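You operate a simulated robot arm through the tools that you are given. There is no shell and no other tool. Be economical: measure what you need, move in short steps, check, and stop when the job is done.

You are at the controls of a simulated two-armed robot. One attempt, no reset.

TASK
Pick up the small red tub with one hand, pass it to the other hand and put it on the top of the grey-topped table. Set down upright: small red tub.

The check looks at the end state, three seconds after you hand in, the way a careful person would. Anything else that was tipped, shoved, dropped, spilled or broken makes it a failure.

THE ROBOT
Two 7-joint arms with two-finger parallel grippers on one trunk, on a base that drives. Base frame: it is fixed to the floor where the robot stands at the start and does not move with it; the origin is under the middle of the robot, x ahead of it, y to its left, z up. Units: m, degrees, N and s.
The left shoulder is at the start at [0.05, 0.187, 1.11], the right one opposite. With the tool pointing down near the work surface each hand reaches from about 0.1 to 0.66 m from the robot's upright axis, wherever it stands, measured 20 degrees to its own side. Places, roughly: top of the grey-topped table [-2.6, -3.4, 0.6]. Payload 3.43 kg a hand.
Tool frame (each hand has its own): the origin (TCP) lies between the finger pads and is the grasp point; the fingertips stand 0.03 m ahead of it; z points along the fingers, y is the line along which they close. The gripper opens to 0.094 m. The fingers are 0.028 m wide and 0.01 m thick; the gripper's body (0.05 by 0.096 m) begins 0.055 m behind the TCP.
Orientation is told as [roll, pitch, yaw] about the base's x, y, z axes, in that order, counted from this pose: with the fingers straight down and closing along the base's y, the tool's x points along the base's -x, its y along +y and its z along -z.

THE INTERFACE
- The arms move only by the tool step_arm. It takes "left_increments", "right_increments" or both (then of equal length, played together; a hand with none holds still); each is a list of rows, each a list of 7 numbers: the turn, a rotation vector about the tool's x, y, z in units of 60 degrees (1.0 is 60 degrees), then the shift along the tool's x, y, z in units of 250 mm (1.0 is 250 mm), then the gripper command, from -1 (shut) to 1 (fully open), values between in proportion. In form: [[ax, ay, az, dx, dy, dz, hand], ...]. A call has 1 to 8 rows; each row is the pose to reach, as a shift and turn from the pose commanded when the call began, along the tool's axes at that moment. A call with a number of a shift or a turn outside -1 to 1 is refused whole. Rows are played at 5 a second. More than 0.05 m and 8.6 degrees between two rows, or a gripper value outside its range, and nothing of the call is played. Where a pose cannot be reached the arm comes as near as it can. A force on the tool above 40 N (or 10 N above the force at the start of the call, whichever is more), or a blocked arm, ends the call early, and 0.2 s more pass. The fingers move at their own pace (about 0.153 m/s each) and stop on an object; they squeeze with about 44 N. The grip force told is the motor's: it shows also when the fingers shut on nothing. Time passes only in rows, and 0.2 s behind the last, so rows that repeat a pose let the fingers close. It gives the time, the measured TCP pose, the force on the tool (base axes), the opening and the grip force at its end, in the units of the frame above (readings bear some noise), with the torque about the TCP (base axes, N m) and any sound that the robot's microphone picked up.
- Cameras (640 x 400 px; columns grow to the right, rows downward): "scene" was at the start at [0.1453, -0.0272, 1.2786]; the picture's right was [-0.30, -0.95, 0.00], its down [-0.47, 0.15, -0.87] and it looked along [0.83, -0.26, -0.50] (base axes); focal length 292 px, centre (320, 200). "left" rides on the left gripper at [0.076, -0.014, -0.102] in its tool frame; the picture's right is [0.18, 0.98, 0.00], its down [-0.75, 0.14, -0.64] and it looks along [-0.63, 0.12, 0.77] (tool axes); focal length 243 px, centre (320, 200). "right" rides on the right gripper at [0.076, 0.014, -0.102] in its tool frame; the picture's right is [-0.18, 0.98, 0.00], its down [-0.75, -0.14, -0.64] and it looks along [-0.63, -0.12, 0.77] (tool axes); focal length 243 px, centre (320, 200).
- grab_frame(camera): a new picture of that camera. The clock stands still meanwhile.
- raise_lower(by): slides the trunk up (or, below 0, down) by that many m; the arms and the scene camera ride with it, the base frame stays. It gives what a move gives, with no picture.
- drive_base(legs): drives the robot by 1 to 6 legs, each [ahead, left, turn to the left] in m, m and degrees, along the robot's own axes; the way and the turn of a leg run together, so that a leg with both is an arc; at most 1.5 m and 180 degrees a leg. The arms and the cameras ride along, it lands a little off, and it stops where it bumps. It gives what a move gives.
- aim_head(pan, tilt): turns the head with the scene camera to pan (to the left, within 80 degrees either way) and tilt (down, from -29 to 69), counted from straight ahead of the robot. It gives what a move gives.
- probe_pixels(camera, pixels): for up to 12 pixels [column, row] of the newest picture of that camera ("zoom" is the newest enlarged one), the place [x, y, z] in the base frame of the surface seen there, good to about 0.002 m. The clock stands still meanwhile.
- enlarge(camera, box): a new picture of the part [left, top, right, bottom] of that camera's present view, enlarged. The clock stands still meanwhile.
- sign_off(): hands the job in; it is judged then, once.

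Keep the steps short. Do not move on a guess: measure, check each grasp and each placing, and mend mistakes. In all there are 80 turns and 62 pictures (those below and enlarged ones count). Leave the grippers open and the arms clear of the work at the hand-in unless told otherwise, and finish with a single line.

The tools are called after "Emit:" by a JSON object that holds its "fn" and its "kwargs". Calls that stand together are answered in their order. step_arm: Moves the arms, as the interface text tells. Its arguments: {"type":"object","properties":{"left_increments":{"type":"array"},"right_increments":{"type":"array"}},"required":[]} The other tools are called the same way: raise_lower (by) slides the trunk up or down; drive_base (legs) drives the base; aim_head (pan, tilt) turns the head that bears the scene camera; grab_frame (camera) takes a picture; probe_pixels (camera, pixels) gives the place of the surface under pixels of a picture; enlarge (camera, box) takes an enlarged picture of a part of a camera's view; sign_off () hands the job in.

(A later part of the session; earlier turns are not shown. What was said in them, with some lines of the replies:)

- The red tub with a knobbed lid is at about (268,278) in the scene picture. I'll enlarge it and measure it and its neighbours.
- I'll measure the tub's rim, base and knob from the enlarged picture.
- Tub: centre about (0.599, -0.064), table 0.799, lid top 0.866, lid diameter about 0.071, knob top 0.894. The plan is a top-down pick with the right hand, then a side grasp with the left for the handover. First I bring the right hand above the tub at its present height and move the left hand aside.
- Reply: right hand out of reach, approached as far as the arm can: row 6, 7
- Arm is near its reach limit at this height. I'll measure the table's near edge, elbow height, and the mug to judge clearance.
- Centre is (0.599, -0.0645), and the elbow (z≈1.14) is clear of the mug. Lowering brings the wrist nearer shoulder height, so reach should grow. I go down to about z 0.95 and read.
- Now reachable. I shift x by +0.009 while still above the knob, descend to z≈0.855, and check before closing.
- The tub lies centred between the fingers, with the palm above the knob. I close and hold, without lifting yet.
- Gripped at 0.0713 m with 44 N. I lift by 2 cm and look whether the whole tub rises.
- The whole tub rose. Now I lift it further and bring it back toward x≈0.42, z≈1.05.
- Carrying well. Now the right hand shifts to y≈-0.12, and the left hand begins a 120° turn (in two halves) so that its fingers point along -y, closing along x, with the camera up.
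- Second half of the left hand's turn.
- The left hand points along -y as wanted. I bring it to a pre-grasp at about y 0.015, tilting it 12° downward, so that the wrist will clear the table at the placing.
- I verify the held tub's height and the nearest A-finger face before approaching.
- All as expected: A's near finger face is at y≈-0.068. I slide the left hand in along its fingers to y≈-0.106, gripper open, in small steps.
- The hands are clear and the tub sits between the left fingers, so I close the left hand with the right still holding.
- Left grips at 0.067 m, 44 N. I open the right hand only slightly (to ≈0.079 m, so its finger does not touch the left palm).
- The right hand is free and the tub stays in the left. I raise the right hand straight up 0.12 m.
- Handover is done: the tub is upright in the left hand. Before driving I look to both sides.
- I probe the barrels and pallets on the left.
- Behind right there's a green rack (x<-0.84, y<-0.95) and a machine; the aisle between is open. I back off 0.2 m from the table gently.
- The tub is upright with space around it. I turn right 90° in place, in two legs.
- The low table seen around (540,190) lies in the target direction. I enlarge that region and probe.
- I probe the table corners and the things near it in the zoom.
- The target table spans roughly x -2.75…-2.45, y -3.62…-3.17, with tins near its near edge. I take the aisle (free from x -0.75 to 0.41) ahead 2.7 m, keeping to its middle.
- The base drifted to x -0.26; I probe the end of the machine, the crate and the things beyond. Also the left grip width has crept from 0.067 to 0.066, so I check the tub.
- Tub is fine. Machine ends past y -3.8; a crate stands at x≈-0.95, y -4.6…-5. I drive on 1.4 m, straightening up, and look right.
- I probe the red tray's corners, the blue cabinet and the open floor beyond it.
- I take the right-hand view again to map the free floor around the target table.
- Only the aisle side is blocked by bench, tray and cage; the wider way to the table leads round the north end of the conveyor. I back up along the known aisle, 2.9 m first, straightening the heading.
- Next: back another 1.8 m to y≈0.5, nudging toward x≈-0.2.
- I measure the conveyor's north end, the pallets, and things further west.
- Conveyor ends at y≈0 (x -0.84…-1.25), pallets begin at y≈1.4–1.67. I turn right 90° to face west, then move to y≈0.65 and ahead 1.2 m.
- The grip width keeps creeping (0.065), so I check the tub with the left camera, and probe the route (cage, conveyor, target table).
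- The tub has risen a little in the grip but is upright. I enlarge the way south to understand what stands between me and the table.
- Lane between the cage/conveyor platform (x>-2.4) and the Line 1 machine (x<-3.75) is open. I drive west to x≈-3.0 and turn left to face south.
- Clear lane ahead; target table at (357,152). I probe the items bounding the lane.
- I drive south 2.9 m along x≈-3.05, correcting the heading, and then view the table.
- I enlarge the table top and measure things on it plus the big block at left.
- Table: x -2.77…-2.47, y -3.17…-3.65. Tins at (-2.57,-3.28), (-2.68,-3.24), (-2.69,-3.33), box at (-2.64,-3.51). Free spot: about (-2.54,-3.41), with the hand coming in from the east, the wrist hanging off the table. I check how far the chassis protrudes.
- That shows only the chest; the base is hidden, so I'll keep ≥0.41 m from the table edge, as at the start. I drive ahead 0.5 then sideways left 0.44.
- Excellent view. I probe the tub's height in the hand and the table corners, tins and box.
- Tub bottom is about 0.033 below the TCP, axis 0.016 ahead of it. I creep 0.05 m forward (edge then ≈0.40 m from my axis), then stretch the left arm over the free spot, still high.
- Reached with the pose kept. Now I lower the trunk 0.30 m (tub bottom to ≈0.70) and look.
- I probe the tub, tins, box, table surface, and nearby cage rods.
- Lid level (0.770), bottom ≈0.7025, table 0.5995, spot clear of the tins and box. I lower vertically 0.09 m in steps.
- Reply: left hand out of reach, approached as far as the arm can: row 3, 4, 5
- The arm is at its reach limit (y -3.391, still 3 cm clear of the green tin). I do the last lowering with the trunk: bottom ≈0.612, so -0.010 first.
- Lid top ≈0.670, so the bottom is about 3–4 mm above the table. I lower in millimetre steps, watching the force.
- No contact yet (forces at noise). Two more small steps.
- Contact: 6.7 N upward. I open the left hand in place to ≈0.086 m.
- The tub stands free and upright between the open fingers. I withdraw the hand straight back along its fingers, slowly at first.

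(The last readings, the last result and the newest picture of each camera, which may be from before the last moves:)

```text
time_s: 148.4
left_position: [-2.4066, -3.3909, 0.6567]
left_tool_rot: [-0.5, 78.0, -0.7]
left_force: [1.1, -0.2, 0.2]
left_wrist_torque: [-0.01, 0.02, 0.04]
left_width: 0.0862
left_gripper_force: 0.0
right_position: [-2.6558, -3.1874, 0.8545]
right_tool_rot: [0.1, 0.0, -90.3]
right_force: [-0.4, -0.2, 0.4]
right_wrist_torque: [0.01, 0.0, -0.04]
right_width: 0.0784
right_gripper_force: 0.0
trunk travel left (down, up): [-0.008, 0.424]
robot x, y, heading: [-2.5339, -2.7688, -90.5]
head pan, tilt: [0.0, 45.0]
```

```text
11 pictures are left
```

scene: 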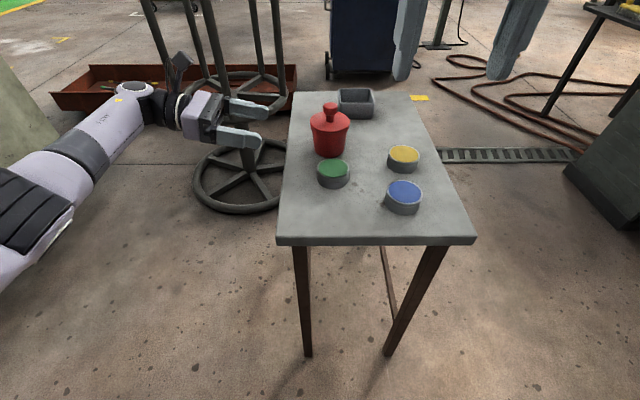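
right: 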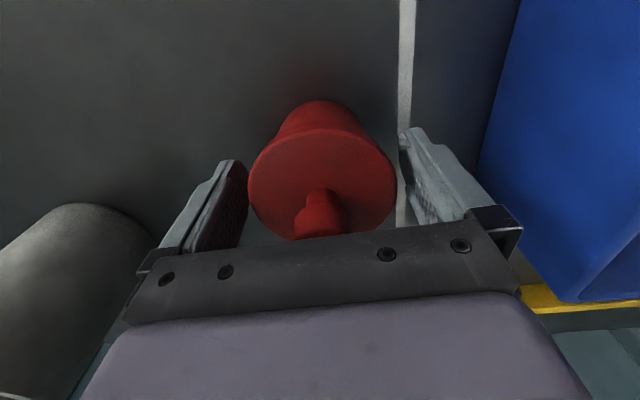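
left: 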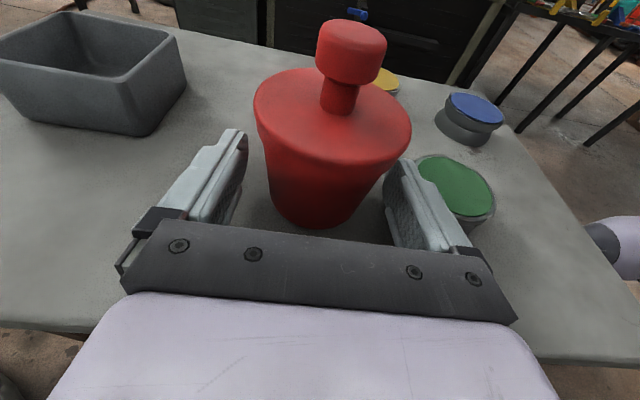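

The tub is standing and the hand is off the table. I raise the trunk to lift both arms clear, and open both grippers fully.

Emit:
{"fn": "raise_lower", "kwargs": {"by": 0.3}}

Emit:
{"fn": "step_arm", "kwargs": {"left_increments": [[0, 0, 0, 0, 0, 0, 1], [0, 0, 0, 0, 0, 0, 1]], "right_increments": [[0, 0, 0, 0, 0, 0, 1], [0, 0, 0, 0, 0, 0, 1]]}}

Emit:
{"fn": "grab_frame", "kwargs": {"camera": "scene"}}

Emit:
{"fn": "enlarge", "kwargs": {"camera": "scene", "box": [270, 160, 430, 320]}}

```text
time_s: 151.4
left_position: [-2.407, -3.3911, 0.9558]
left_tool_rot: [-0.4, 78.1, -0.6]
left_force: [0.4, 0.1, -0.1]
left_wrist_torque: [0.03, -0.02, -0.03]
left_width: 0.086
left_gripper_force: 0.0
right_position: [-2.6565, -3.1884, 1.1552]
right_tool_rot: [0.0, 0.1, -90.3]
right_force: [-0.7, -0.3, 0.2]
right_wrist_torque: [0.01, 0.05, -0.01]
right_width: 0.0787
right_gripper_force: 0.1
trunk travel left (down, up): [-0.308, 0.124]
robot x, y, heading: [-2.5344, -2.7688, -90.2]
head pan, tilt: [0.0, 45.0]
```

```text
time_s: 152.0
left_position: [-2.4064, -3.3918, 0.9565]
left_tool_rot: [-0.5, 78.0, -0.7]
left_force: [0.4, -0.5, 0.2]
left_wrist_torque: [-0.01, -0.05, -0.01]
left_width: 0.0938
left_gripper_force: 0.1
right_position: [-2.6577, -3.1882, 1.155]
right_tool_rot: [-0.2, 0.0, -90.3]
right_force: [-0.5, 0.3, -0.2]
right_wrist_torque: [0.01, 0.02, -0.03]
right_width: 0.094
right_gripper_force: 0.1
trunk travel left (down, up): [-0.308, 0.124]
robot x, y, heading: [-2.5349, -2.7695, -90.0]
head pan, tilt: [0.0, 45.0]
```

```text
10 pictures are left
```

scene: 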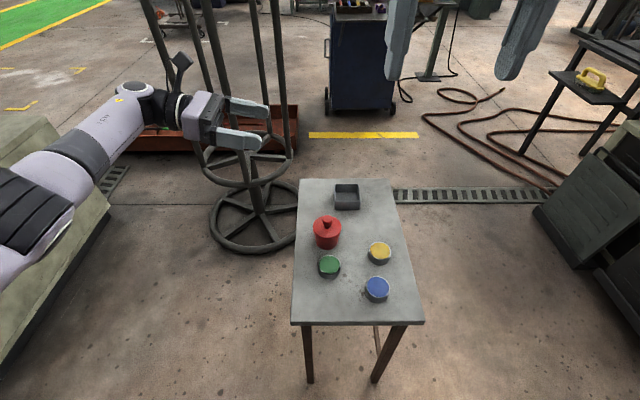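

```text
2.50 times, centred on (350, 240) of scene
```

zoom: 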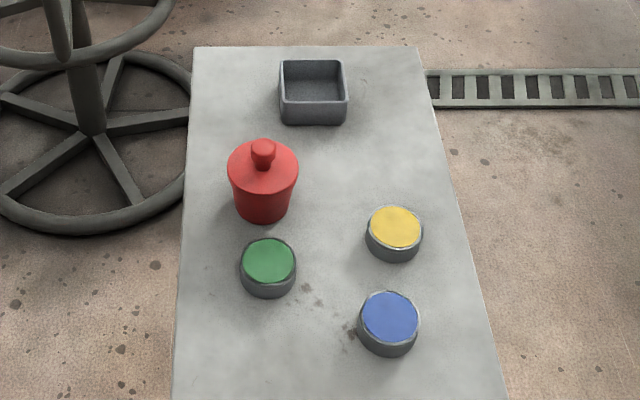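

The tub stands upright on the grey top, with the tins and box undisturbed, both grippers open and the arms clear. Handing in.

Emit:
{"fn": "sign_off", "kwargs": {}}

```text
The job is handed in.
```

The small red tub was picked up with the right hand, passed to the left, and set down upright on the grey-topped table; nothing else was seen to move.
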